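You operate a simulated robot arm through the tools that you are given. There is no shell and no other tool.

You are at the controls of a simulated robot arm. One attempt, no reset.

## Task
Open the split mould, knock the casting loose, stand it in the dark tray.
Fine: use the yellow lever; leave the clamp free and the mould open. Set down upright: round casting.

The check looks at the end state, three seconds after you hand in, the way a careful person would. Anything else that was tipped, shoved, dropped, spilled or broken makes it a failure.

## Robot
A 6-joint arm with a three-finger gripper, fixed in place. Base frame: the origin is on the floor under the middle of its stand, x ahead of it, y to its left, z up. Units: m, rad, N and s.
It reaches about 1.213 m from its shoulder. Its first joint turns from -2.897 to 2.897 rad. Payload 4.89 kg.
Tool frame: the origin (TCP) lies between the finger pads and is the grasp point; the fingertips stand 0.03 m ahead of it; z points along the fingers, y is the line along which they close. The gripper opens to 0.164 m; its body begins 0.125 m behind the TCP.
Orientation is told as [roll, pitch, yaw] about the base's x, y, z axes, in that order, counted from this pose: with the fingers straight down and closing along the base's y, the tool's x points along the base's -x, its y along +y and its z along -z.

## Interface
- The arm moves only by the tool move_arm. Its argument "commands" is a list of rows, each a list of 3 entries, a list of its own where there are three numbers: the shift along the tool's x, y, z in units of 200 mm (1.0 is 200 mm), then the turn, a rotation vector about the tool's x, y, z in units of 45 degrees (1.0 is 45 degrees), then the opening, from 0 (shut) to 1 (fully open). In form: [[[tx, ty, tz], [rx, ry, rz], gripper], ...]. A call has 1 to 20 rows; each row is the pose to reach, as a shift and turn from the pose commanded when the call began, along the tool's axes at that moment. A call with a number of a shift or a turn outside -1 to 1 is refused whole. A row lasts 0.2 s, in which the tool goes at most 0.05 m and 0.15 rad; a call with a longer step from one row to the next is refused whole, and so is a gripper value outside its range. A pose out of reach is approached as far as the arm can. The call stops where the force on the tool passes 40 N (or 10 N more than at its start, if that is more) or the arm is blocked; 0.2 s more then pass. Each finger travels about 0.108 m/s and halts on what it meets, pressing with about 35 N; the grip force reading is that of the motor and also rises with nothing between the fingers. The clock runs only during rows and for 0.2 s after the last one: add rows that repeat a pose to give the fingers time. It gives the time, the measured TCP pose, the force on the tool (base axes), the opening and the grip force at its end, in the units of the frame above (readings bear some noise), with the torque about the TCP (base axes, N m) and any sound that the robot's microphone picked up.
- Cameras (640 x 400 px; columns grow to the right, rows downward): "scene" is fixed at [0.0489, 0.6488, 1.5544]; the picture's right is [-0.48, -0.88, 0.00], its down [-0.32, 0.17, -0.93] and it looks along [0.82, -0.44, -0.37] (base axes); focal length 335 px, centre (320, 200). "wrist" rides on the gripper at [0.076, -0.002, -0.152] in the tool frame; the picture's right is [0.02, 1.00, 0.00], its down [-0.88, 0.02, -0.47] and it looks along [-0.47, 0.01, 0.88] (tool axes); focal length 247 px, centre (320, 200). There is no depth. A picture from a camera that has moved, and an enlarged one, comes with that camera's place and axes in the base frame and with its lens.
- snapshot(camera): a new picture of that camera. No time passes.
- lift_body(by): moves the trunk up (or, below 0, down) by that many m; the arm rides with it, the base frame stays. It gives what a move gives, with no picture.
- enlarge(camera, box): a new picture of the part [left, top, right, bottom] of that camera's present view, enlarged. No time passes.
- sign_off(): hands the job in; it is judged then, once.

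Places have to be worked out from the pictures, the camera data and where the tool is seen. Open the gripper and draw the arm clear of the work before you hand the job in, unless the task says otherwise.

The tools are called as a command line: name --argument value ..., lists and objects as JSON in quotes. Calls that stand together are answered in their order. move_arm: Moves the arm, as the interface text tells. Its arguments: {"type":"object","properties":{"commands":{"type":"array","items":{"type":"array"}}},"required":["commands"]} The other tools are called the same way: lift_body (by) moves the trunk up or down; snapshot (camera) takes a picture; enlarge (camera, box) takes an enlarged picture of a part of a camera's view; sign_off () hands the job in.

At the start:

```text
time_s: 0.0
tool_pos: [0.4318, 0.2263, 1.3647]
tcp_rot: [0.0, -0.001, 0.0]
wrist_force: [0.7, -0.3, -0.3]
ft_torque: [0.0, -0.02, 0.01]
grip_width: 0.1639
gripper_force: 0.0
trunk travel left (down, up): [-0.175, 0.215]
```

scene: 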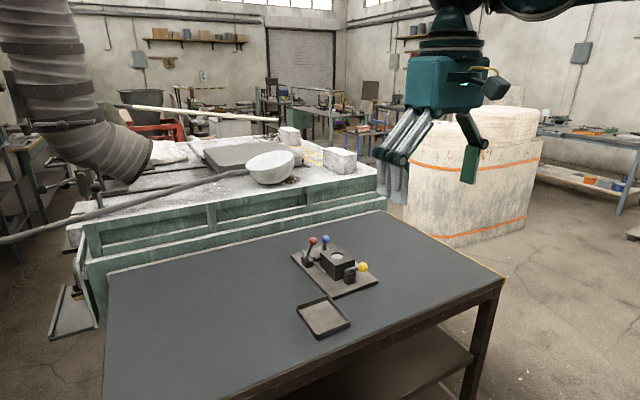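
wrist: 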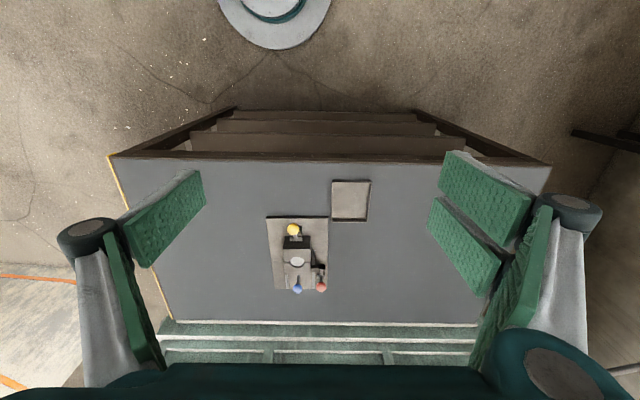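

I see a small fixture with red, blue and yellow levers and a tray on the table. I'll enlarge both views to understand it before moving.

enlarge --camera "scene" --box '[270, 220, 400, 345]'

enlarge --camera "wrist" --box '[250, 165, 390, 305]'

```text
3.20 times, centred on (335, 282) of scene
camera zoom: at [0.0489, 0.6488, 1.5544], right [-0.48, -0.88, 0.0], down [-0.32, 0.17, -0.93], along [0.82, -0.44, -0.37], focal length 1072 px, centre (272, -64)
```

zoom: 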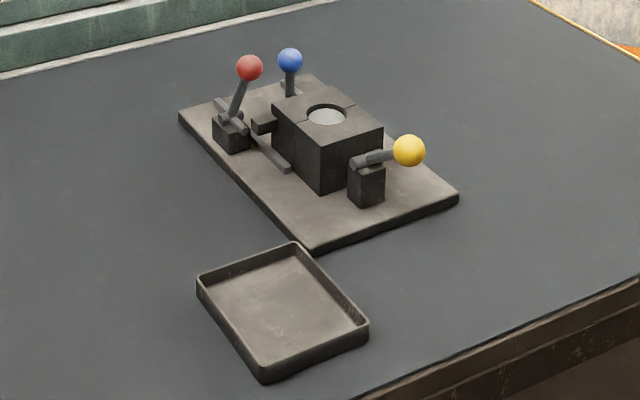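

```text
2.86 times, centred on (320, 235) of wrist
camera zoom: at [0.3558, 0.2256, 1.5171], right [-0.02, 1.0, 0.0], down [0.88, 0.02, 0.47], along [0.47, 0.01, -0.88], focal length 706 px, centre (320, 100)
```

zoom: 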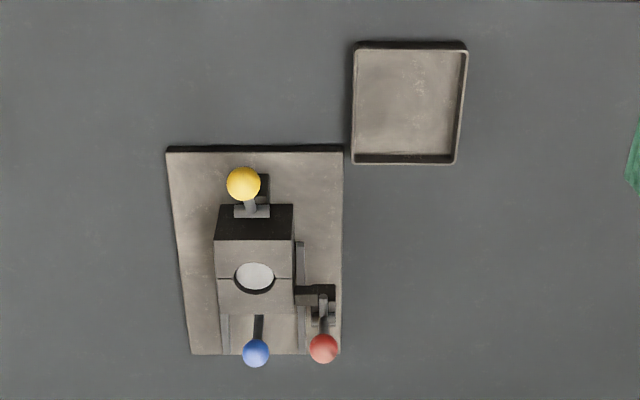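

The fixture has a split block (casting top near x≈0.82, y≈0.17, z≈1.0), with red and blue levers on the far side and yellow on the near side; the tray is nearer to me at +y. I'll move the arm closer for a better wrist view.

move_arm --commands '[[[-0.17, 0, 0.05], [0, 0, 0], 1], [[-0.34, 0, 0.1], [0, 0, 0], 1], [[-0.51, -0.05, 0.15], [0, 0, 0], 1], [[-0.68, -0.1, 0.2], [0, 0, 0], 1], [[-0.85, -0.15, 0.25], [0, 0, 0], 1], [[-1.0, -0.2, 0.3], [0, 0, 0], 1]]'

snapshot --camera "wrist"

```text
time_s: 1.4
tool_pos: [0.6302, 0.1891, 1.3055]
tcp_rot: [0.0, -0.001, -0.001]
wrist_force: [-1.3, -0.2, 0.4]
ft_torque: [0.01, -0.24, 0.04]
grip_width: 0.1641
gripper_force: 0.0
trunk travel left (down, up): [-0.175, 0.215]
```

```text
taken
camera wrist: at [0.5537, 0.1875, 1.4575], right [-0.02, 1.0, 0.0], down [0.88, 0.02, 0.47], along [0.47, 0.01, -0.88], focal length 247 px, centre (320, 200)
```

wrist: 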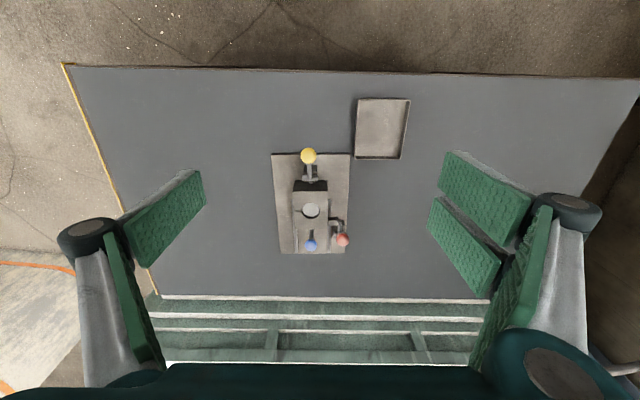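

enlarge --camera "wrist" --box '[260, 90, 420, 260]'

enlarge --camera "scene" --box '[285, 228, 385, 300]'

```text
2.35 times, centred on (340, 175) of wrist
camera zoom: at [0.5537, 0.1875, 1.4575], right [-0.02, 1.0, 0.0], down [0.88, 0.02, 0.47], along [0.47, 0.01, -0.88], focal length 581 px, centre (273, 259)
```

zoom: 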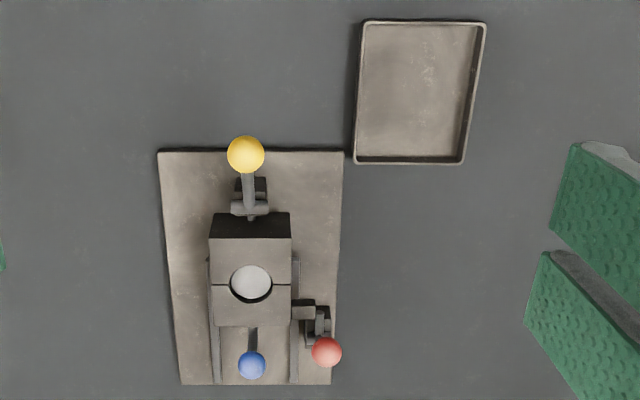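

```text
5.56 times, centred on (335, 264) of scene
camera zoom: at [0.0489, 0.6488, 1.5544], right [-0.48, -0.88, 0.0], down [-0.32, 0.17, -0.93], along [0.82, -0.44, -0.37], focal length 1861 px, centre (237, -156)
```

zoom: 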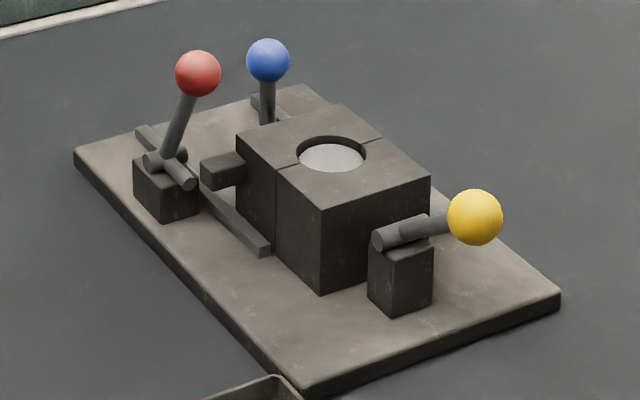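

The view is clear enough to go closer. I'll move the TCP to about (0.72, 0.18, 1.19), still well above the fixture, for a close-up.

move_arm --commands '[[[-0.1, 0, 0.12], [0, 0, 0], 1], [[-0.25, 0, 0.27], [0, 0, 0], 1], [[-0.38, 0, 0.42], [0, 0, 0], 1], [[-0.45, 0, 0.55], [0, 0, 0], 1]]'

snapshot --camera "wrist"

enlarge --camera "wrist" --box '[230, 70, 430, 270]'

```text
time_s: 2.4
tool_pos: [0.7212, 0.1867, 1.1922]
tcp_rot: [-0.002, 0.0, 0.0]
wrist_force: [0.3, 1.0, -0.2]
ft_torque: [-0.02, -0.05, 0.01]
grip_width: 0.1639
gripper_force: 0.1
trunk travel left (down, up): [-0.175, 0.215]
```

```text
taken
camera wrist: at [0.6445, 0.1853, 1.3459], right [-0.02, 1.0, 0.0], down [0.88, 0.02, 0.47], along [0.47, 0.01, -0.88], focal length 247 px, centre (320, 200)
```

wrist: 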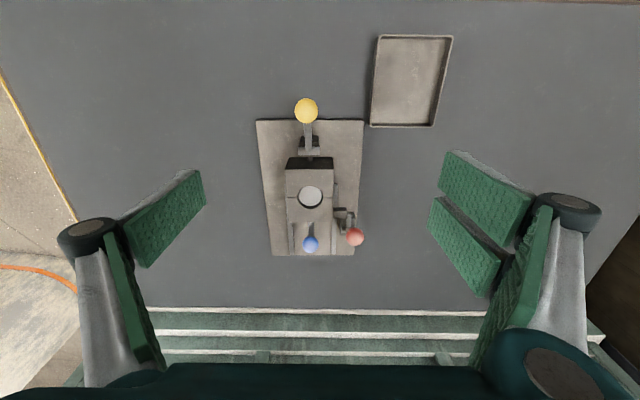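

```text
2.00 times, centred on (330, 170) of wrist
camera zoom: at [0.6445, 0.1853, 1.3459], right [-0.02, 1.0, 0.0], down [0.88, 0.02, 0.47], along [0.47, 0.01, -0.88], focal length 494 px, centre (300, 260)
```

zoom: 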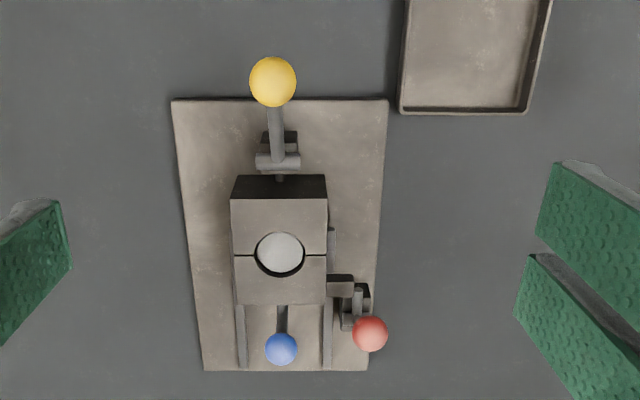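

I'll zoom into each lever to understand pivots and geometry.

enlarge --camera "wrist" --box '[280, 195, 380, 265]'

enlarge --camera "wrist" --box '[265, 90, 365, 170]'

enlarge --camera "scene" --box '[290, 228, 335, 275]'

enlarge --camera "scene" --box '[330, 245, 385, 300]'

```text
5.71 times, centred on (330, 230) of wrist
camera zoom: at [0.6445, 0.1853, 1.3459], right [-0.02, 1.0, 0.0], down [0.88, 0.02, 0.47], along [0.47, 0.01, -0.88], focal length 1411 px, centre (263, 29)
```

zoom: 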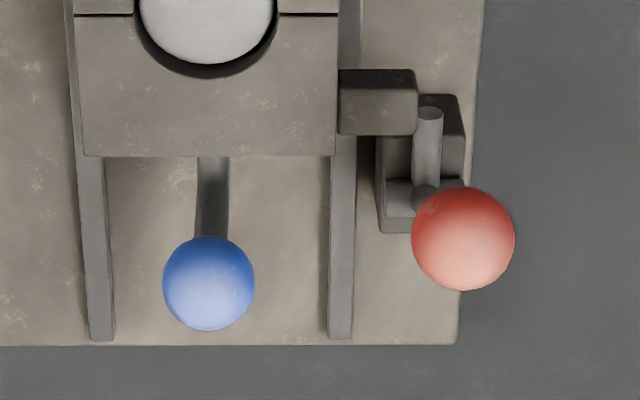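

```text
5.00 times, centred on (315, 130) of wrist
camera zoom: at [0.6445, 0.1853, 1.3459], right [-0.02, 1.0, 0.0], down [0.88, 0.02, 0.47], along [0.47, 0.01, -0.88], focal length 1235 px, centre (345, 550)
```

zoom: 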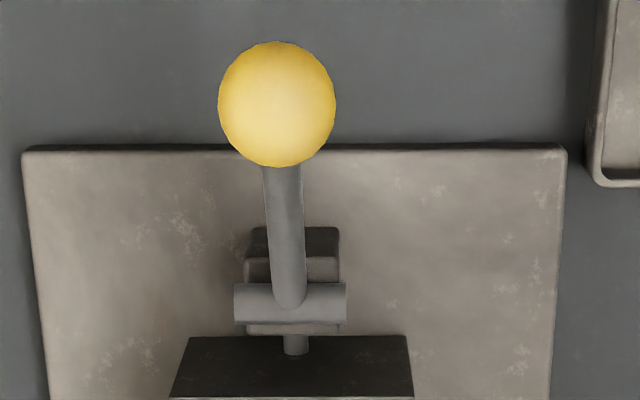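

```text
8.51 times, centred on (312, 252) of scene
camera zoom: at [0.0489, 0.6488, 1.5544], right [-0.48, -0.88, 0.0], down [-0.32, 0.17, -0.93], along [0.82, -0.44, -0.37], focal length 2851 px, centre (384, -238)
```

zoom: 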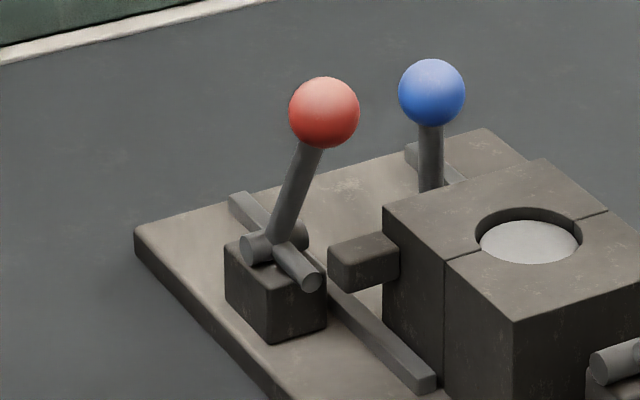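

```text
7.27 times, centred on (358, 272) of scene
camera zoom: at [0.0489, 0.6488, 1.5544], right [-0.48, -0.88, 0.0], down [-0.32, 0.17, -0.93], along [0.82, -0.44, -0.37], focal length 2436 px, centre (47, -327)
```

zoom: 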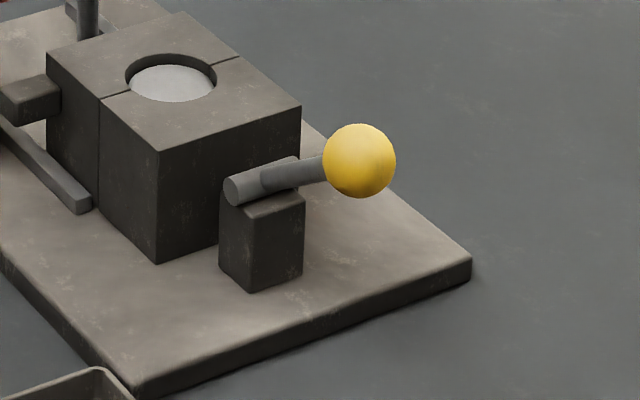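

Triangulating: red knob ≈ (0.856, 0.240, 1.060) on a y-axis pivot ≈ (0.896, 0.241, 0.985); blue knob ≈ (0.891, 0.176, 1.035); yellow knob ≈ (0.689, 0.170, 1.041) on a pivot ≈ (0.752, 0.172, 0.996). I want a side view from +y to understand the clamp, so I tilt the tool 45° and move sideways.

move_arm --commands '[[[-0.03, 0.15, 0.0], [0.16, 0, 0], 1], [[-0.06, 0.3, 0.0], [0.33, 0, 0], 1], [[-0.1, 0.45, 0.05], [0.5, 0, 0], 1], [[-0.15, 0.6, 0.12], [0.67, 0, 0], 1], [[-0.2, 0.7, 0.22], [0.84, 0, 0], 1], [[-0.25, 0.765, 0.34], [1.0, 0, 0], 1], [[-0.25, 0.765, 0.46], [1.0, 0, 0], 1]]'

snapshot --camera "wrist"

```text
time_s: 4.0
tool_pos: [0.7723, 0.3388, 1.1015]
tcp_rot: [-0.785, 0.002, -0.001]
wrist_force: [-0.2, -0.2, -0.6]
ft_torque: [-0.09, 0.03, 0.02]
grip_width: 0.164
gripper_force: 0.0
trunk travel left (down, up): [-0.175, 0.215]
```

```text
taken
camera wrist: at [0.6948, 0.447, 1.2098], right [-0.02, 0.71, -0.71], down [0.88, 0.35, 0.32], along [0.47, -0.62, -0.63], focal length 247 px, centre (320, 200)
```

wrist: 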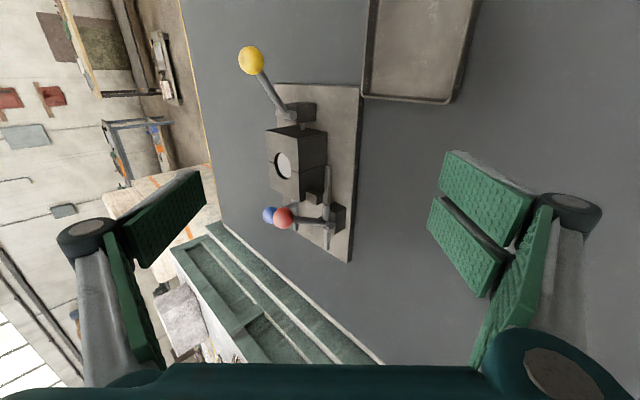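

enlarge --camera "wrist" --box '[250, 150, 370, 260]'

enlarge --camera "wrist" --box '[225, 30, 365, 160]'

```text
3.64 times, centred on (310, 205) of wrist
camera zoom: at [0.6948, 0.447, 1.2098], right [-0.02, 0.71, -0.71], down [0.88, 0.35, 0.32], along [0.47, -0.62, -0.63], focal length 898 px, centre (356, 182)
```

zoom: 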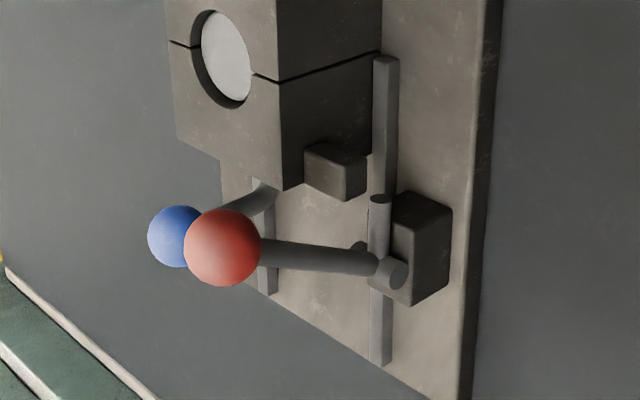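

```text
3.08 times, centred on (295, 95) of wrist
camera zoom: at [0.6948, 0.447, 1.2098], right [-0.02, 0.71, -0.71], down [0.88, 0.35, 0.32], along [0.47, -0.62, -0.63], focal length 760 px, centre (397, 523)
```

zoom: 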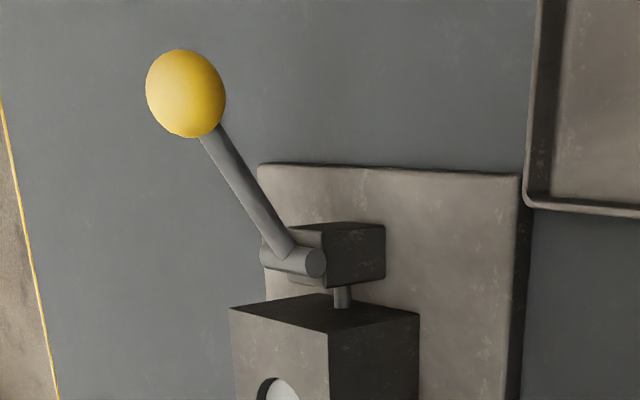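

The side view shows the clamp's nose pointing at the far half's lug from its pivot, so the red knob should swing toward +x to lift the nose. I'll return upright above the fixture and close the fingers so I can see the closed-finger shape for pushing.

move_arm --commands '[[[0.05, -0.17, -0.15], [-0.16, 0, 0], 1], [[0.1, -0.3, -0.2], [-0.33, 0, 0], 1], [[0.15, -0.42, -0.17], [-0.5, 0, 0], 1], [[0.2, -0.52, -0.12], [-0.67, 0, 0], 0.6], [[0.25, -0.6, -0.07], [-0.84, 0, 0], 0.4], [[0.25, -0.672, -0.035], [-1.0, 0, 0], 0.2], [[0.25, -0.672, -0.035], [-1.0, 0, 0], 0], [[0.25, -0.672, -0.035], [-1.0, 0, 0], 0], [[0.25, -0.672, -0.035], [-1.0, 0, 0], 0], [[0.25, -0.672, -0.035], [-1.0, 0, 0], 0]]'

snapshot --camera "scene"

snapshot --camera "wrist"

```text
time_s: 6.2
tool_pos: [0.7238, 0.248, 1.2027]
tcp_rot: [0.0, 0.001, -0.001]
wrist_force: [0.4, 0.2, -0.3]
ft_torque: [-0.01, 0.01, -0.02]
grip_width: 0.0
gripper_force: 35.4
trunk travel left (down, up): [-0.175, 0.215]
```

```text
taken
```

scene: 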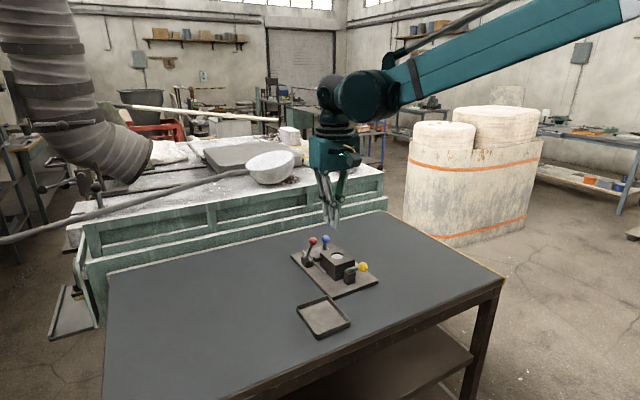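

```text
taken
camera wrist: at [0.6461, 0.2472, 1.3545], right [-0.02, 1.0, 0.0], down [0.88, 0.02, 0.47], along [0.47, 0.01, -0.88], focal length 247 px, centre (320, 200)
```

wrist: 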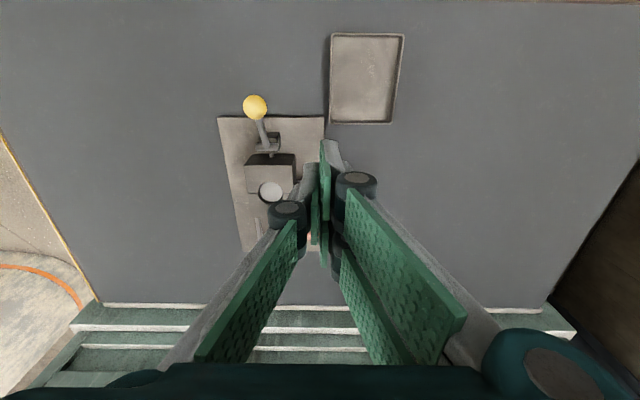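

enlarge --camera "scene" --box '[285, 130, 385, 240]'

enlarge --camera "wrist" --box '[220, 100, 420, 300]'

```text
3.64 times, centred on (335, 185) of scene
camera zoom: at [0.0489, 0.6488, 1.5544], right [-0.48, -0.88, 0.0], down [-0.32, 0.17, -0.93], along [0.82, -0.44, -0.37], focal length 1218 px, centre (266, 254)
```

zoom: 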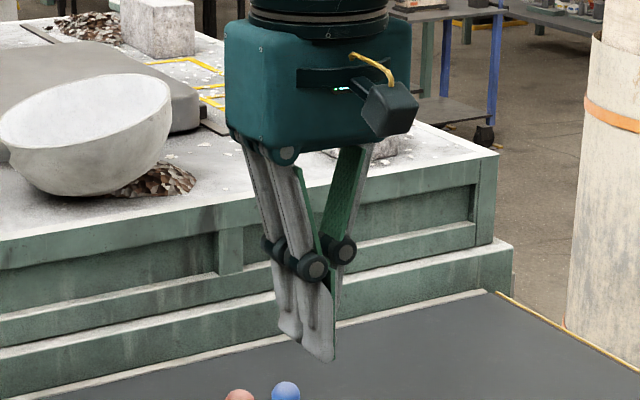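

```text
2.00 times, centred on (320, 200) of wrist
camera zoom: at [0.6461, 0.2472, 1.3545], right [-0.02, 1.0, 0.0], down [0.88, 0.02, 0.47], along [0.47, 0.01, -0.88], focal length 494 px, centre (320, 200)
```

zoom: 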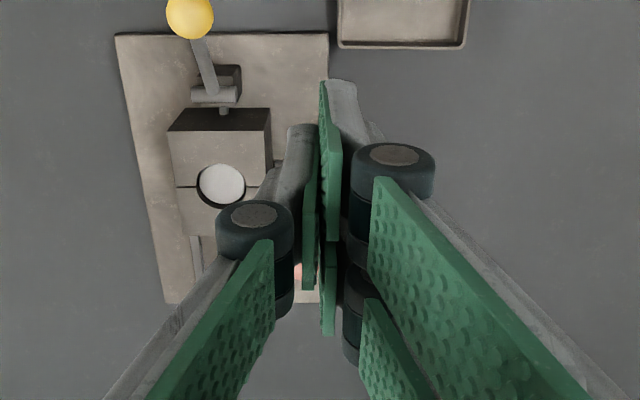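

Closed fingers are slim: two on the +y side offset ±0.025 in x, one on the −y side. I'll lower the closed fingers to the −x side of the red knob, tips above the mould top, then check clearance.

move_arm --commands '[[[-0.08, -0.03, 0.2], [0, 0, 0], 0], [[-0.15, -0.06, 0.4], [0, 0, 0], 0], [[-0.2, -0.08, 0.58], [0, 0, 0], 0], [[-0.2, -0.08, 0.68], [0, 0, 0], 0]]'

enlarge --camera "scene" --box '[280, 180, 390, 300]'

snapshot --camera "wrist"

```text
time_s: 7.2
tool_pos: [0.764, 0.2317, 1.0652]
tcp_rot: [0.0, -0.001, 0.0]
wrist_force: [-0.3, 0.0, -0.8]
ft_torque: [-0.01, 0.01, -0.01]
grip_width: 0.0
gripper_force: 35.4
trunk travel left (down, up): [-0.175, 0.215]
```

```text
3.33 times, centred on (335, 240) of scene
camera zoom: at [0.0489, 0.6488, 1.5544], right [-0.48, -0.88, 0.0], down [-0.32, 0.17, -0.93], along [0.82, -0.44, -0.37], focal length 1117 px, centre (270, 67)
```

zoom: 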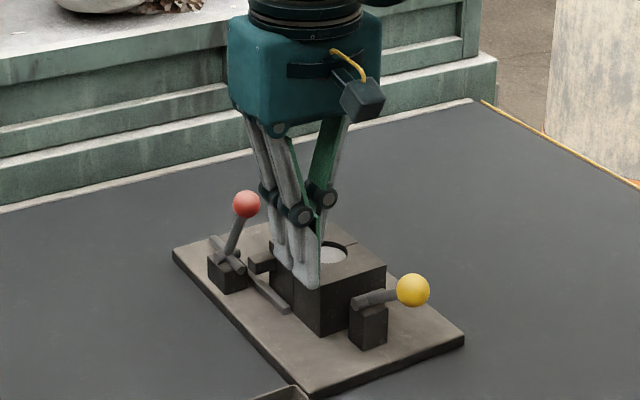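

```text
taken
camera wrist: at [0.6867, 0.2327, 1.2179], right [-0.02, 1.0, 0.0], down [0.88, 0.02, 0.47], along [0.47, 0.01, -0.88], focal length 247 px, centre (320, 200)
```

wrist: 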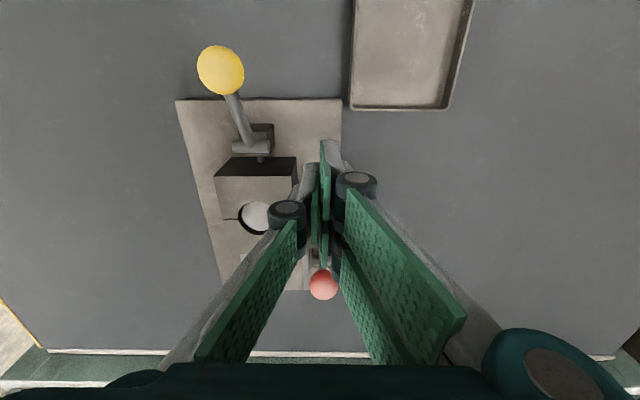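

The knob sits where predicted, in line with the +y fingers. I'll push slowly along +x about 8 cm and watch the force.

move_arm --commands '[[[-0.07, 0, 0], [0, 0, 0], 0], [[-0.14, 0, 0], [0, 0, 0], 0], [[-0.19, 0, 0], [0, 0, 0], 0], [[-0.24, 0, 0], [0, 0, 0], 0], [[-0.29, 0, 0], [0, 0, 0], 0], [[-0.34, 0, 0], [0, 0, 0], 0], [[-0.39, 0, 0], [0, 0, 0], 0], [[-0.43, 0, 0], [0, 0, 0], 0]]'

enlarge --camera "scene" --box '[280, 180, 390, 300]'

snapshot --camera "wrist"

```text
time_s: 9.0
tool_pos: [0.8482, 0.2323, 1.0664]
tcp_rot: [0.001, -0.001, 0.0]
wrist_force: [-1.1, 0.7, -0.9]
ft_torque: [0.01, 0.0, -0.03]
grip_width: 0.0
gripper_force: 35.3
trunk travel left (down, up): [-0.175, 0.215]
```

```text
3.33 times, centred on (335, 240) of scene
camera zoom: at [0.0489, 0.6488, 1.5544], right [-0.48, -0.88, 0.0], down [-0.32, 0.17, -0.93], along [0.82, -0.44, -0.37], focal length 1117 px, centre (270, 67)
```

zoom: 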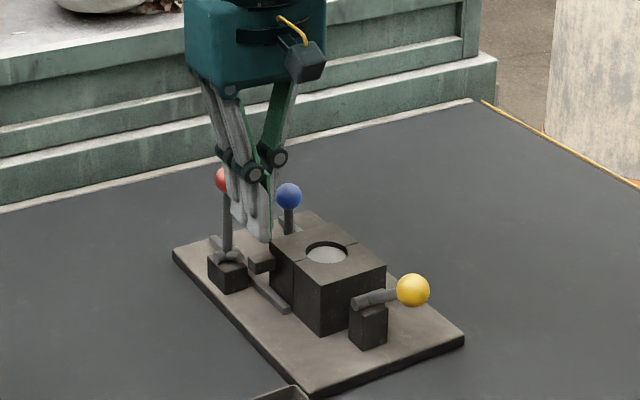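

```text
taken
camera wrist: at [0.7714, 0.2325, 1.2183], right [-0.02, 1.0, 0.0], down [0.88, 0.02, 0.47], along [0.47, 0.01, -0.88], focal length 247 px, centre (320, 200)
```

wrist: 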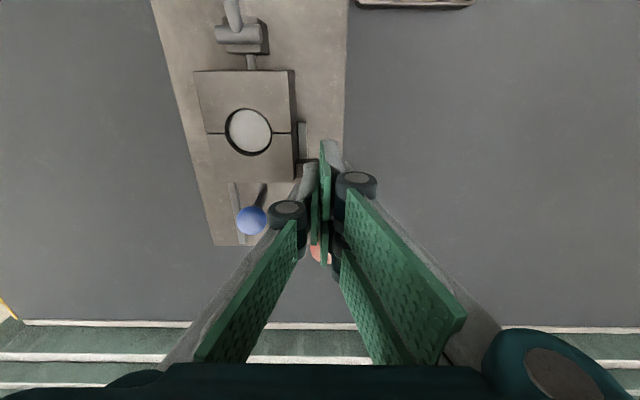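

The red lever has swung past vertical with low force and its nose is lifting. I'll continue following its arc further toward +x and slightly down.

move_arm --commands '[[[-0.06, 0, 0], [0, 0, 0], 0], [[-0.12, 0, 0.01], [0, 0, 0], 0], [[-0.18, 0, 0.02], [0, 0, 0], 0], [[-0.24, 0, 0.05], [0, 0, 0], 0], [[-0.29, 0, 0.09], [0, 0, 0], 0], [[-0.33, 0, 0.13], [0, 0, 0], 0]]'

enlarge --camera "scene" --box '[280, 180, 390, 300]'

snapshot --camera "wrist"

```text
time_s: 10.0
tool_pos: [0.8889, 0.233, 1.0599]
tcp_rot: [-0.002, 0.007, 0.002]
wrist_force: [-25.4, -2.7, 26.4]
ft_torque: [0.11, -0.13, 0.07]
grip_width: 0.0
gripper_force: 35.1
trunk travel left (down, up): [-0.175, 0.215]
stopped in row 5: the force on the tool passed its limit at 55 N (the readings are from after the stop); the commanded pose is now the measured one
```

```text
3.33 times, centred on (335, 240) of scene
camera zoom: at [0.0489, 0.6488, 1.5544], right [-0.48, -0.88, 0.0], down [-0.32, 0.17, -0.93], along [0.82, -0.44, -0.37], focal length 1117 px, centre (270, 67)
```

zoom: 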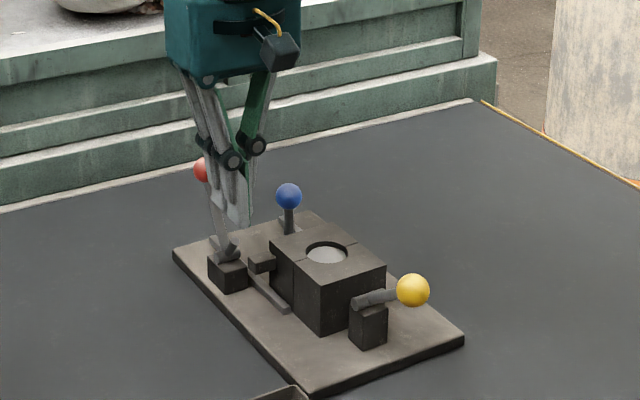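

```text
taken
camera wrist: at [0.813, 0.233, 1.2131], right [-0.02, 1.0, 0.0], down [0.88, 0.02, 0.47], along [0.47, 0.01, -0.88], focal length 247 px, centre (320, 200)
```

wrist: 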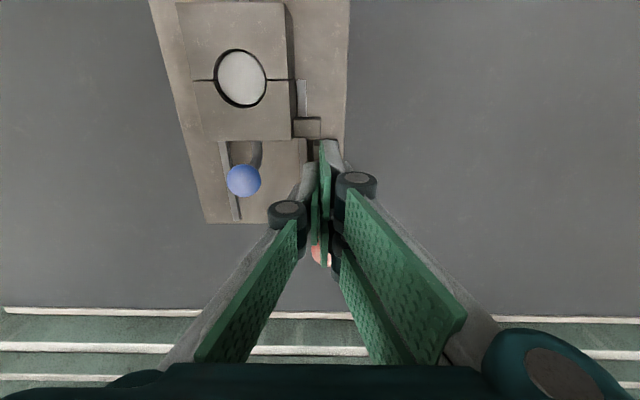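

The lever reached a stop about 30° past vertical. I'll back off toward −x then raise, and look at whether the clamp stays thrown.

move_arm --commands '[[[0.1, 0, -0.03], [0, 0, 0], 0], [[0.25, 0, -0.1], [0, 0, 0], 0], [[0.4, 0, -0.25], [0, 0, 0], 0], [[0.5, 0, -0.45], [0, 0, 0], 0.2], [[0.6, 0, -0.65], [0, 0, 0], 0.4], [[0.65, 0, -0.8], [0, 0, 0], 0.6], [[0.65, 0, -0.8], [0, 0, 0], 0.8], [[0.65, 0, -0.8], [0, 0, 0], 1.0], [[0.65, 0, -0.8], [0, 0, 0], 1.0]]'

enlarge --camera "scene" --box '[280, 220, 390, 300]'

snapshot --camera "wrist"

```text
time_s: 12.0
tool_pos: [0.762, 0.2332, 1.2196]
tcp_rot: [0.0, 0.006, 0.001]
wrist_force: [0.0, 0.3, 0.3]
ft_torque: [-0.04, 0.04, 0.0]
grip_width: 0.164
gripper_force: 0.1
trunk travel left (down, up): [-0.175, 0.215]
```

```text
5.00 times, centred on (335, 260) of scene
camera zoom: at [0.0489, 0.6488, 1.5544], right [-0.48, -0.88, 0.0], down [-0.32, 0.17, -0.93], along [0.82, -0.44, -0.37], focal length 1675 px, centre (245, -100)
```

zoom: 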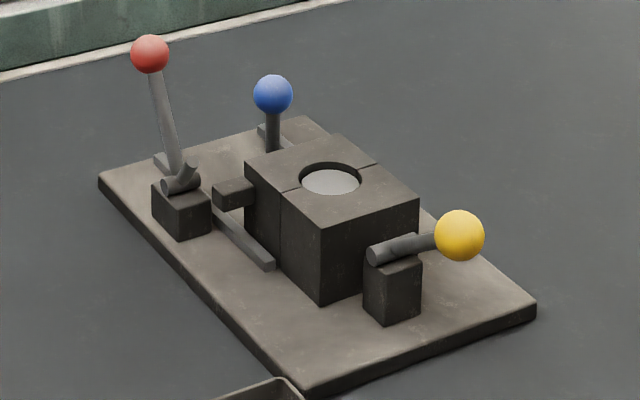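

```text
taken
camera wrist: at [0.6868, 0.234, 1.3722], right [-0.02, 1.0, 0.0], down [0.88, 0.02, 0.47], along [0.47, 0.01, -0.88], focal length 247 px, centre (320, 200)
```

wrist: 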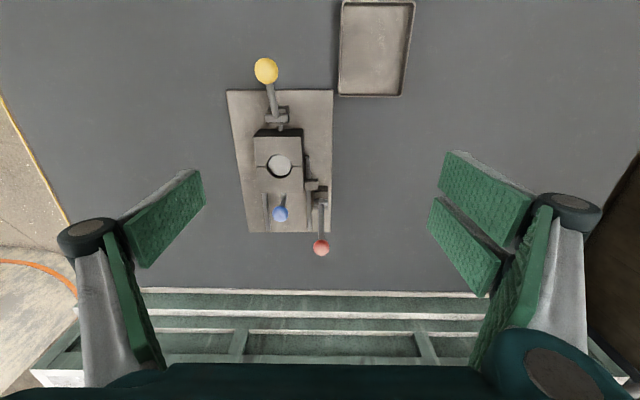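

The red lever stays thrown and its nose is up, clear of the lug. Next I push the blue handle (on the far half) toward +x with closed fingers, tips just above the mould top (≈1.01).

move_arm --commands '[[[0.0, -0.15, 0.0], [0, 0, 0], 0.7], [[0.0, -0.33, 0.0], [0, 0, 0], 0.4], [[-0.05, -0.336, 0.15], [0, 0, 0], 0], [[-0.1, -0.336, 0.35], [0, 0, 0], 0], [[-0.14, -0.336, 0.55], [0, 0, 0], 0], [[-0.14, -0.336, 0.72], [0, 0, 0], 0], [[-0.14, -0.336, 0.82], [0, 0, 0], 0]]'

enlarge --camera "scene" --box '[280, 180, 390, 300]'

snapshot --camera "wrist"

```text
time_s: 13.6
tool_pos: [0.7892, 0.1646, 1.0561]
tcp_rot: [-0.001, 0.005, 0.002]
wrist_force: [-0.4, -0.6, 0.3]
ft_torque: [0.02, -0.05, -0.01]
grip_width: 0.0005
gripper_force: 35.2
trunk travel left (down, up): [-0.175, 0.215]
```

```text
3.33 times, centred on (335, 240) of scene
camera zoom: at [0.0489, 0.6488, 1.5544], right [-0.48, -0.88, 0.0], down [-0.32, 0.17, -0.93], along [0.82, -0.44, -0.37], focal length 1117 px, centre (270, 67)
```

zoom: 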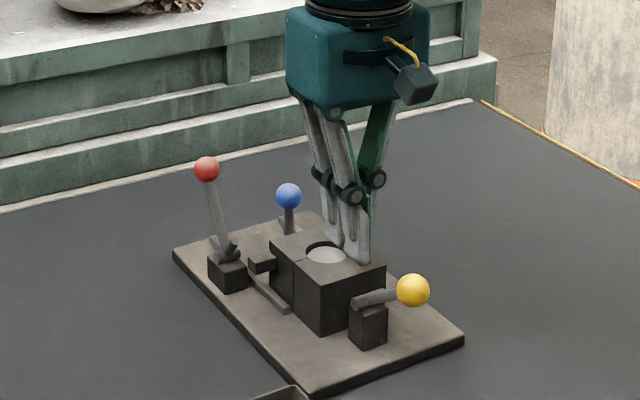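

```text
taken
camera wrist: at [0.7134, 0.1655, 1.2074], right [-0.02, 1.0, 0.0], down [0.88, 0.02, 0.47], along [0.47, 0.01, -0.88], focal length 247 px, centre (320, 200)
```

wrist: 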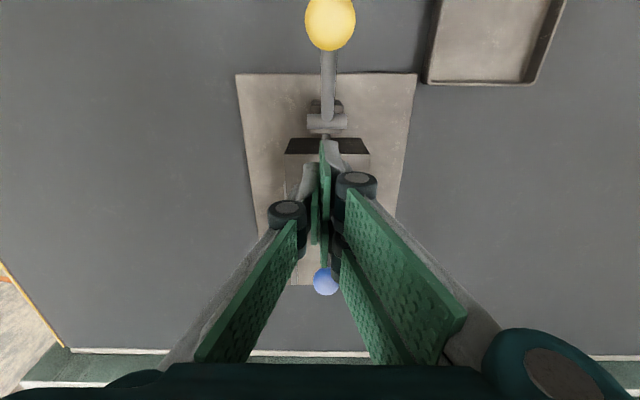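

Fingertips are above the mould top and the blue knob lies straight ahead of the +y finger. I'll push in +x slowly.

move_arm --commands '[[[-0.1, 0, 0], [0, 0, 0], 0], [[-0.2, 0, 0], [0, 0, 0], 0], [[-0.25, 0, 0], [0, 0, 0], 0], [[-0.3, 0, 0], [0, 0, 0], 0], [[-0.34, 0, 0], [0, 0, 0], 0], [[-0.38, 0, 0], [0, 0, 0], 0], [[-0.42, 0, 0], [0, 0, 0], 0]]'

enlarge --camera "scene" --box '[280, 180, 390, 300]'

snapshot --camera "wrist"

```text
time_s: 15.2
tool_pos: [0.8752, 0.1663, 1.0544]
tcp_rot: [0.0, 0.007, 0.001]
wrist_force: [-0.9, -0.8, 0.8]
ft_torque: [-0.02, -0.05, -0.02]
grip_width: 0.0
gripper_force: 34.9
trunk travel left (down, up): [-0.175, 0.215]
```

```text
3.33 times, centred on (335, 240) of scene
camera zoom: at [0.0489, 0.6488, 1.5544], right [-0.48, -0.88, 0.0], down [-0.32, 0.17, -0.93], along [0.82, -0.44, -0.37], focal length 1117 px, centre (270, 67)
```

zoom: 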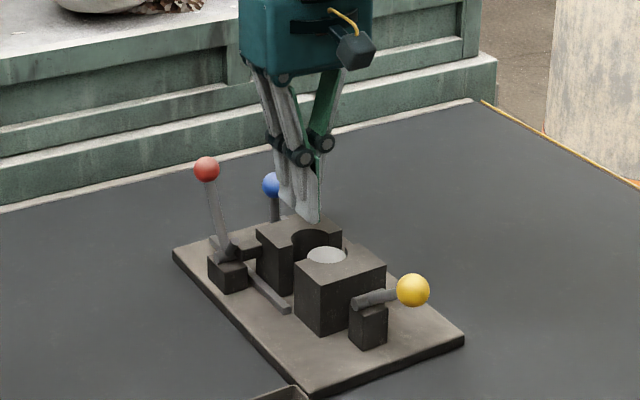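

```text
taken
camera wrist: at [0.7991, 0.1664, 1.2067], right [-0.02, 1.0, 0.0], down [0.88, 0.02, 0.47], along [0.47, 0.01, -0.88], focal length 247 px, centre (320, 200)
```

wrist: 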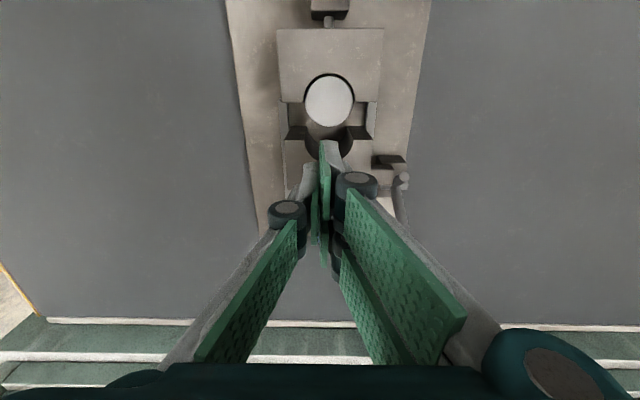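

The mould is opening; the casting stays in the near half. I'll keep pushing gently to the end stop.

move_arm --commands '[[[-0.04, 0, 0], [0, 0, 0], 0], [[-0.08, 0, 0], [0, 0, 0], 0], [[-0.12, 0, 0], [0, 0, 0], 0], [[-0.16, 0, 0], [0, 0, 0], 0], [[-0.2, 0, 0], [0, 0, 0], 0], [[-0.24, 0, 0], [0, 0, 0], 0]]'

enlarge --camera "scene" --box '[280, 180, 390, 300]'

snapshot --camera "wrist"

```text
time_s: 16.6
tool_pos: [0.9223, 0.1651, 1.0542]
tcp_rot: [-0.001, 0.004, 0.004]
wrist_force: [0.1, -0.6, 0.4]
ft_torque: [-0.01, -0.03, 0.05]
grip_width: 0.0
gripper_force: 35.5
trunk travel left (down, up): [-0.175, 0.215]
```

```text
3.33 times, centred on (335, 240) of scene
camera zoom: at [0.0489, 0.6488, 1.5544], right [-0.48, -0.88, 0.0], down [-0.32, 0.17, -0.93], along [0.82, -0.44, -0.37], focal length 1117 px, centre (270, 67)
```

zoom: 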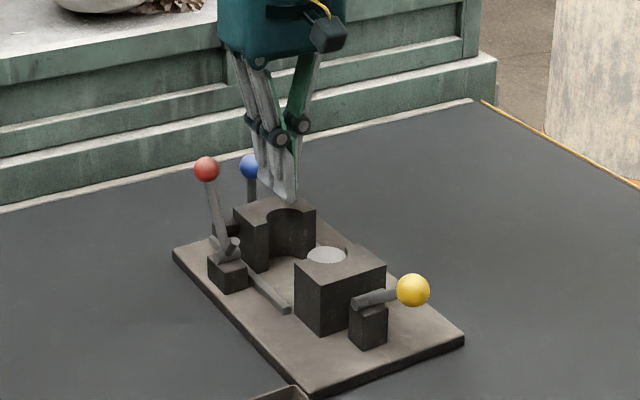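

```text
taken
camera wrist: at [0.8465, 0.165, 1.2061], right [-0.02, 1.0, 0.0], down [0.88, 0.02, 0.47], along [0.47, 0.01, -0.88], focal length 247 px, centre (320, 200)
```

wrist: 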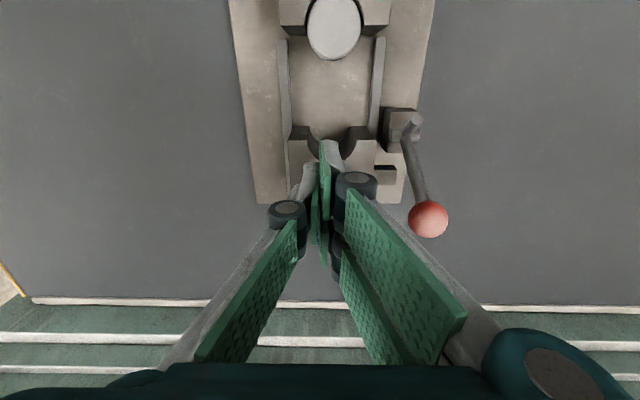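

The gap is about 8 cm with almost no resistance. Let me zoom in to see how the far half sits relative to the rails and plate end before deciding whether to push more.

enlarge --camera "wrist" --box '[220, 0, 460, 240]'

enlarge --camera "scene" --box '[285, 220, 395, 300]'

```text
1.67 times, centred on (340, 120) of wrist
camera zoom: at [0.8465, 0.165, 1.2061], right [-0.02, 1.0, 0.0], down [0.88, 0.02, 0.47], along [0.47, 0.01, -0.88], focal length 412 px, centre (287, 333)
```

zoom: 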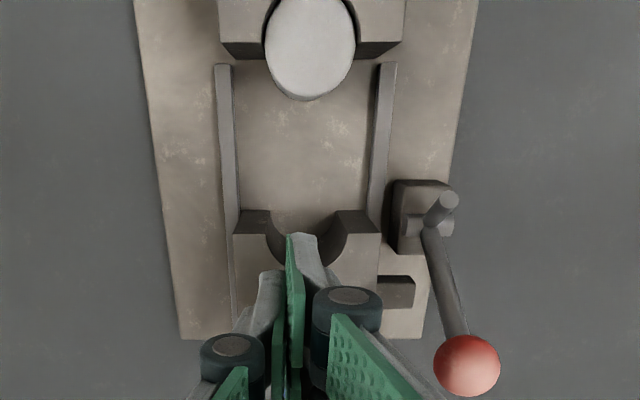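

```text
5.00 times, centred on (340, 260) of scene
camera zoom: at [0.0489, 0.6488, 1.5544], right [-0.48, -0.88, 0.0], down [-0.32, 0.17, -0.93], along [0.82, -0.44, -0.37], focal length 1675 px, centre (220, -100)
```

zoom: 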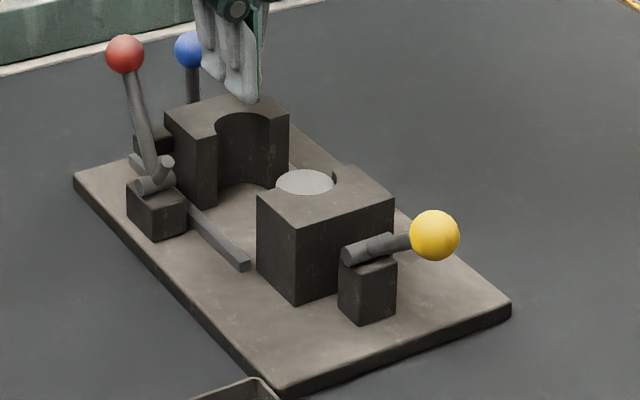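

The far half's back is near x≈0.945 and the rails end near 0.978, so another 2 cm is safe. I'll push gently a bit more to reach full opening or its stop.

move_arm --commands '[[[-0.02, 0, 0], [0, 0, 0], 0], [[-0.04, 0, 0], [0, 0, 0], 0], [[-0.06, 0, 0], [0, 0, 0], 0], [[-0.08, 0, 0], [0, 0, 0], 0], [[-0.1, 0, 0], [0, 0, 0], 0]]'

enlarge --camera "scene" --box '[285, 220, 395, 300]'

```text
time_s: 17.3
tool_pos: [0.9269, 0.1666, 1.0542]
tcp_rot: [-0.001, 0.012, 0.002]
wrist_force: [-12.3, 1.0, 1.2]
ft_torque: [0.02, 0.23, 0.11]
grip_width: 0.0
gripper_force: 35.1
trunk travel left (down, up): [-0.175, 0.215]
stopped in row 3: the force on the tool passed its limit at 46 N (the readings are from after the stop); the commanded pose is now the measured one
```

```text
5.00 times, centred on (340, 260) of scene
camera zoom: at [0.0489, 0.6488, 1.5544], right [-0.48, -0.88, 0.0], down [-0.32, 0.17, -0.93], along [0.82, -0.44, -0.37], focal length 1675 px, centre (220, -100)
```

zoom: 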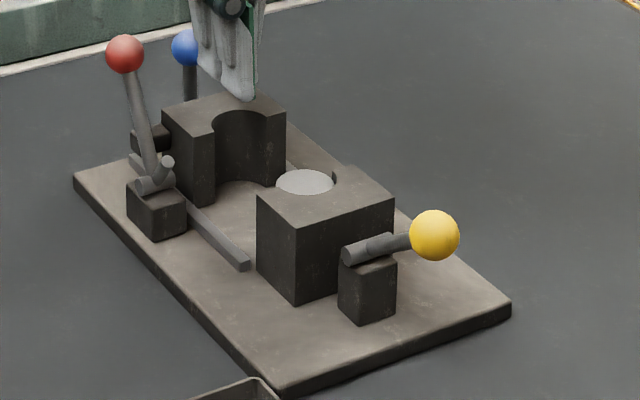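

End stop reached (about 8.5 cm of opening). I'll back off from the blue handle, rise, and move back over the yellow lever side.

move_arm --commands '[[[0.1, 0, 0], [0, 0, 0], 0], [[0.15, 0, -0.2], [0, 0, 0], 0], [[0.28, 0, -0.38], [0, 0, 0], 0], [[0.45, 0, -0.5], [0, 0, 0], 0], [[0.65, 0.02, -0.5], [0, 0, 0], 0], [[0.85, 0.05, -0.5], [0, 0, 0], 0], [[1.0, 0.07, -0.5], [0, 0, 0], 0]]'

snapshot --camera "wrist"

enlarge --camera "scene" --box '[285, 220, 395, 300]'

```text
time_s: 18.9
tool_pos: [0.7279, 0.1786, 1.1552]
tcp_rot: [0.0, 0.011, 0.003]
wrist_force: [1.2, -0.3, -0.8]
ft_torque: [0.03, 0.16, -0.01]
grip_width: 0.0
gripper_force: 35.0
trunk travel left (down, up): [-0.175, 0.215]
```

```text
taken
camera wrist: at [0.653, 0.1779, 1.3077], right [-0.02, 1.0, 0.0], down [0.89, 0.02, 0.46], along [0.46, 0.01, -0.89], focal length 247 px, centre (320, 200)
```

wrist: 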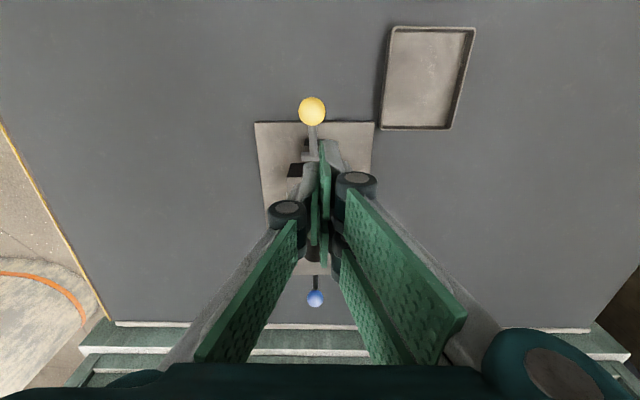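

```text
5.00 times, centred on (340, 260) of scene
camera zoom: at [0.0489, 0.6488, 1.5544], right [-0.48, -0.88, 0.0], down [-0.32, 0.17, -0.93], along [0.82, -0.44, -0.37], focal length 1675 px, centre (220, -100)
```

zoom: 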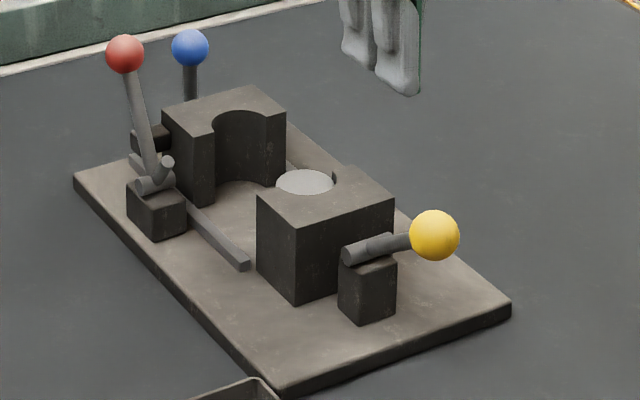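

The mould stands open, clamp free. Now I move the closed tips over the yellow knob (0.688, 0.170) and press down slowly; the ejector pin sits below the lever's pivot, so pushing down should drive it toward the casting.

move_arm --commands '[[[0.12, 0.005, 0.1], [0, 0, 0], 0], [[0.23, 0.007, 0.2], [0, 0, 0], 0], [[0.23, 0.007, 0.3], [0, 0, 0], 0], [[0.23, 0.007, 0.34], [0, 0, 0], 0], [[0.23, 0.007, 0.38], [0, 0, 0], 0], [[0.23, 0.007, 0.42], [0, 0, 0], 0], [[0.235, 0.007, 0.46], [0, 0, 0], 0]]'

enlarge --camera "scene" --box '[285, 200, 405, 300]'

snapshot --camera "wrist"

```text
time_s: 20.5
tool_pos: [0.6807, 0.181, 1.0631]
tcp_rot: [-0.002, 0.01, 0.002]
wrist_force: [0.2, 1.5, 4.1]
ft_torque: [0.02, 0.01, 0.03]
grip_width: 0.0002
gripper_force: 34.9
trunk travel left (down, up): [-0.175, 0.215]
```

```text
4.00 times, centred on (345, 250) of scene
camera zoom: at [0.0489, 0.6488, 1.5544], right [-0.48, -0.88, 0.0], down [-0.32, 0.17, -0.93], along [0.82, -0.44, -0.37], focal length 1340 px, centre (220, 0)
```

zoom: 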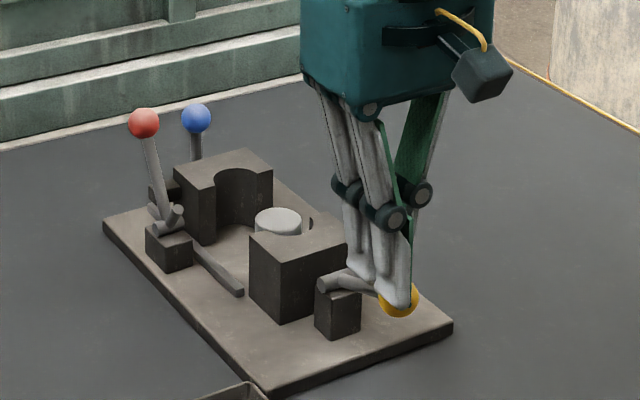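

```text
taken
camera wrist: at [0.6062, 0.1806, 1.2163], right [-0.02, 1.0, 0.0], down [0.89, 0.02, 0.46], along [0.46, 0.01, -0.89], focal length 247 px, centre (320, 200)
```

wrist: 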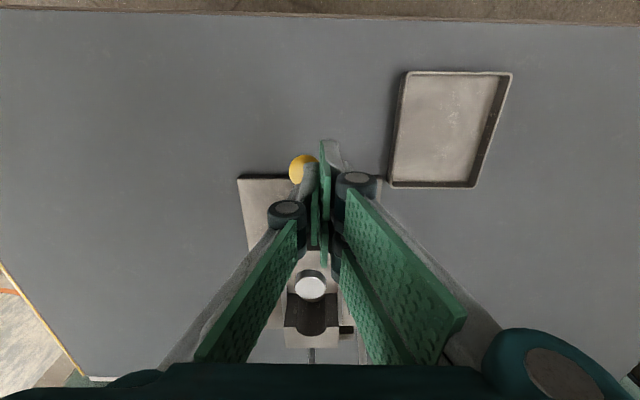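

The lever moved down and the casting seems to have shifted out of the near half. Let me zoom in.

enlarge --camera "wrist" --box '[260, 240, 380, 360]'

enlarge --camera "scene" --box '[310, 230, 400, 300]'

```text
3.33 times, centred on (320, 300) of wrist
camera zoom: at [0.6062, 0.1806, 1.2163], right [-0.02, 1.0, 0.0], down [0.89, 0.02, 0.46], along [0.46, 0.01, -0.89], focal length 823 px, centre (320, -133)
```

zoom: 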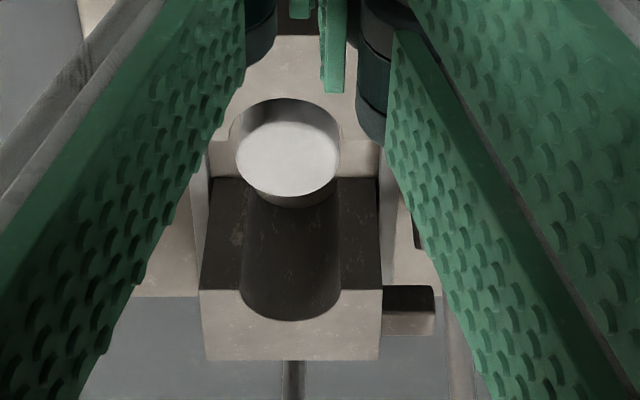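

```text
5.71 times, centred on (355, 265) of scene
camera zoom: at [0.0489, 0.6488, 1.5544], right [-0.48, -0.88, 0.0], down [-0.32, 0.17, -0.93], along [0.82, -0.44, -0.37], focal length 1914 px, centre (120, -171)
```

zoom: 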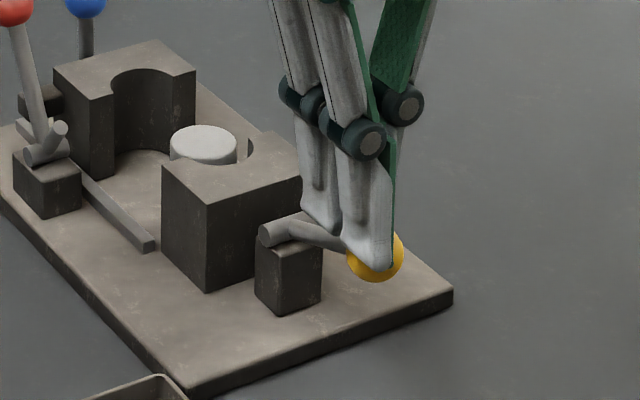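

The casting is still upright and has come forward by about a centimetre. I'll press the lever further down in small steps to its stop.

move_arm --commands '[[[0.01, 0, 0.025], [0, 0, 0], 0], [[0.015, 0, 0.05], [0, 0, 0], 0], [[0.02, 0, 0.075], [0, 0, 0], 0], [[0.025, 0, 0.1], [0, 0, 0], 0], [[0.025, 0, 0.125], [0, 0, 0], 0], [[0.025, 0, 0.15], [0, 0, 0], 0]]'

enlarge --camera "wrist" --box '[260, 240, 380, 360]'

enlarge --camera "scene" --box '[310, 230, 400, 300]'

```text
time_s: 21.8
tool_pos: [0.6772, 0.1798, 1.0403]
tcp_rot: [-0.003, 0.01, 0.002]
wrist_force: [-4.3, 2.6, 38.3]
ft_torque: [-0.24, 0.1, -0.04]
grip_width: 0.0001
gripper_force: 35.0
trunk travel left (down, up): [-0.175, 0.215]
stopped in row 6: the force on the tool passed its limit at 48 N (the readings are from after the stop); the commanded pose is now the measured one
```

```text
3.33 times, centred on (320, 300) of wrist
camera zoom: at [0.6013, 0.1803, 1.1932], right [-0.02, 1.0, 0.0], down [0.89, 0.02, 0.46], along [0.46, 0.01, -0.89], focal length 823 px, centre (320, -133)
```

zoom: 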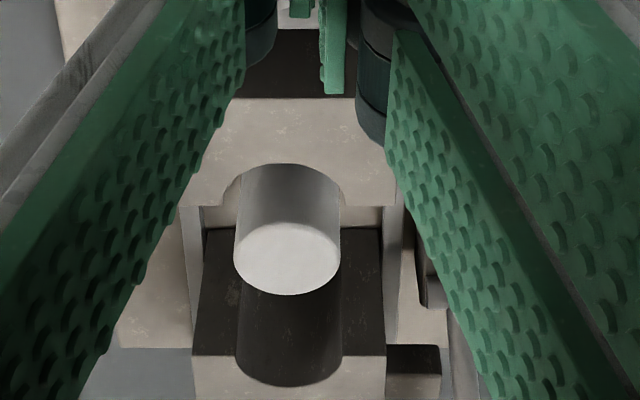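

```text
5.71 times, centred on (355, 265) of scene
camera zoom: at [0.0489, 0.6488, 1.5544], right [-0.48, -0.88, 0.0], down [-0.32, 0.17, -0.93], along [0.82, -0.44, -0.37], focal length 1914 px, centre (120, -171)
```

zoom: 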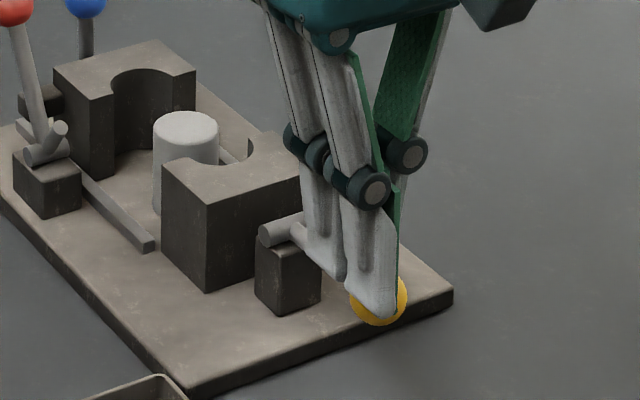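

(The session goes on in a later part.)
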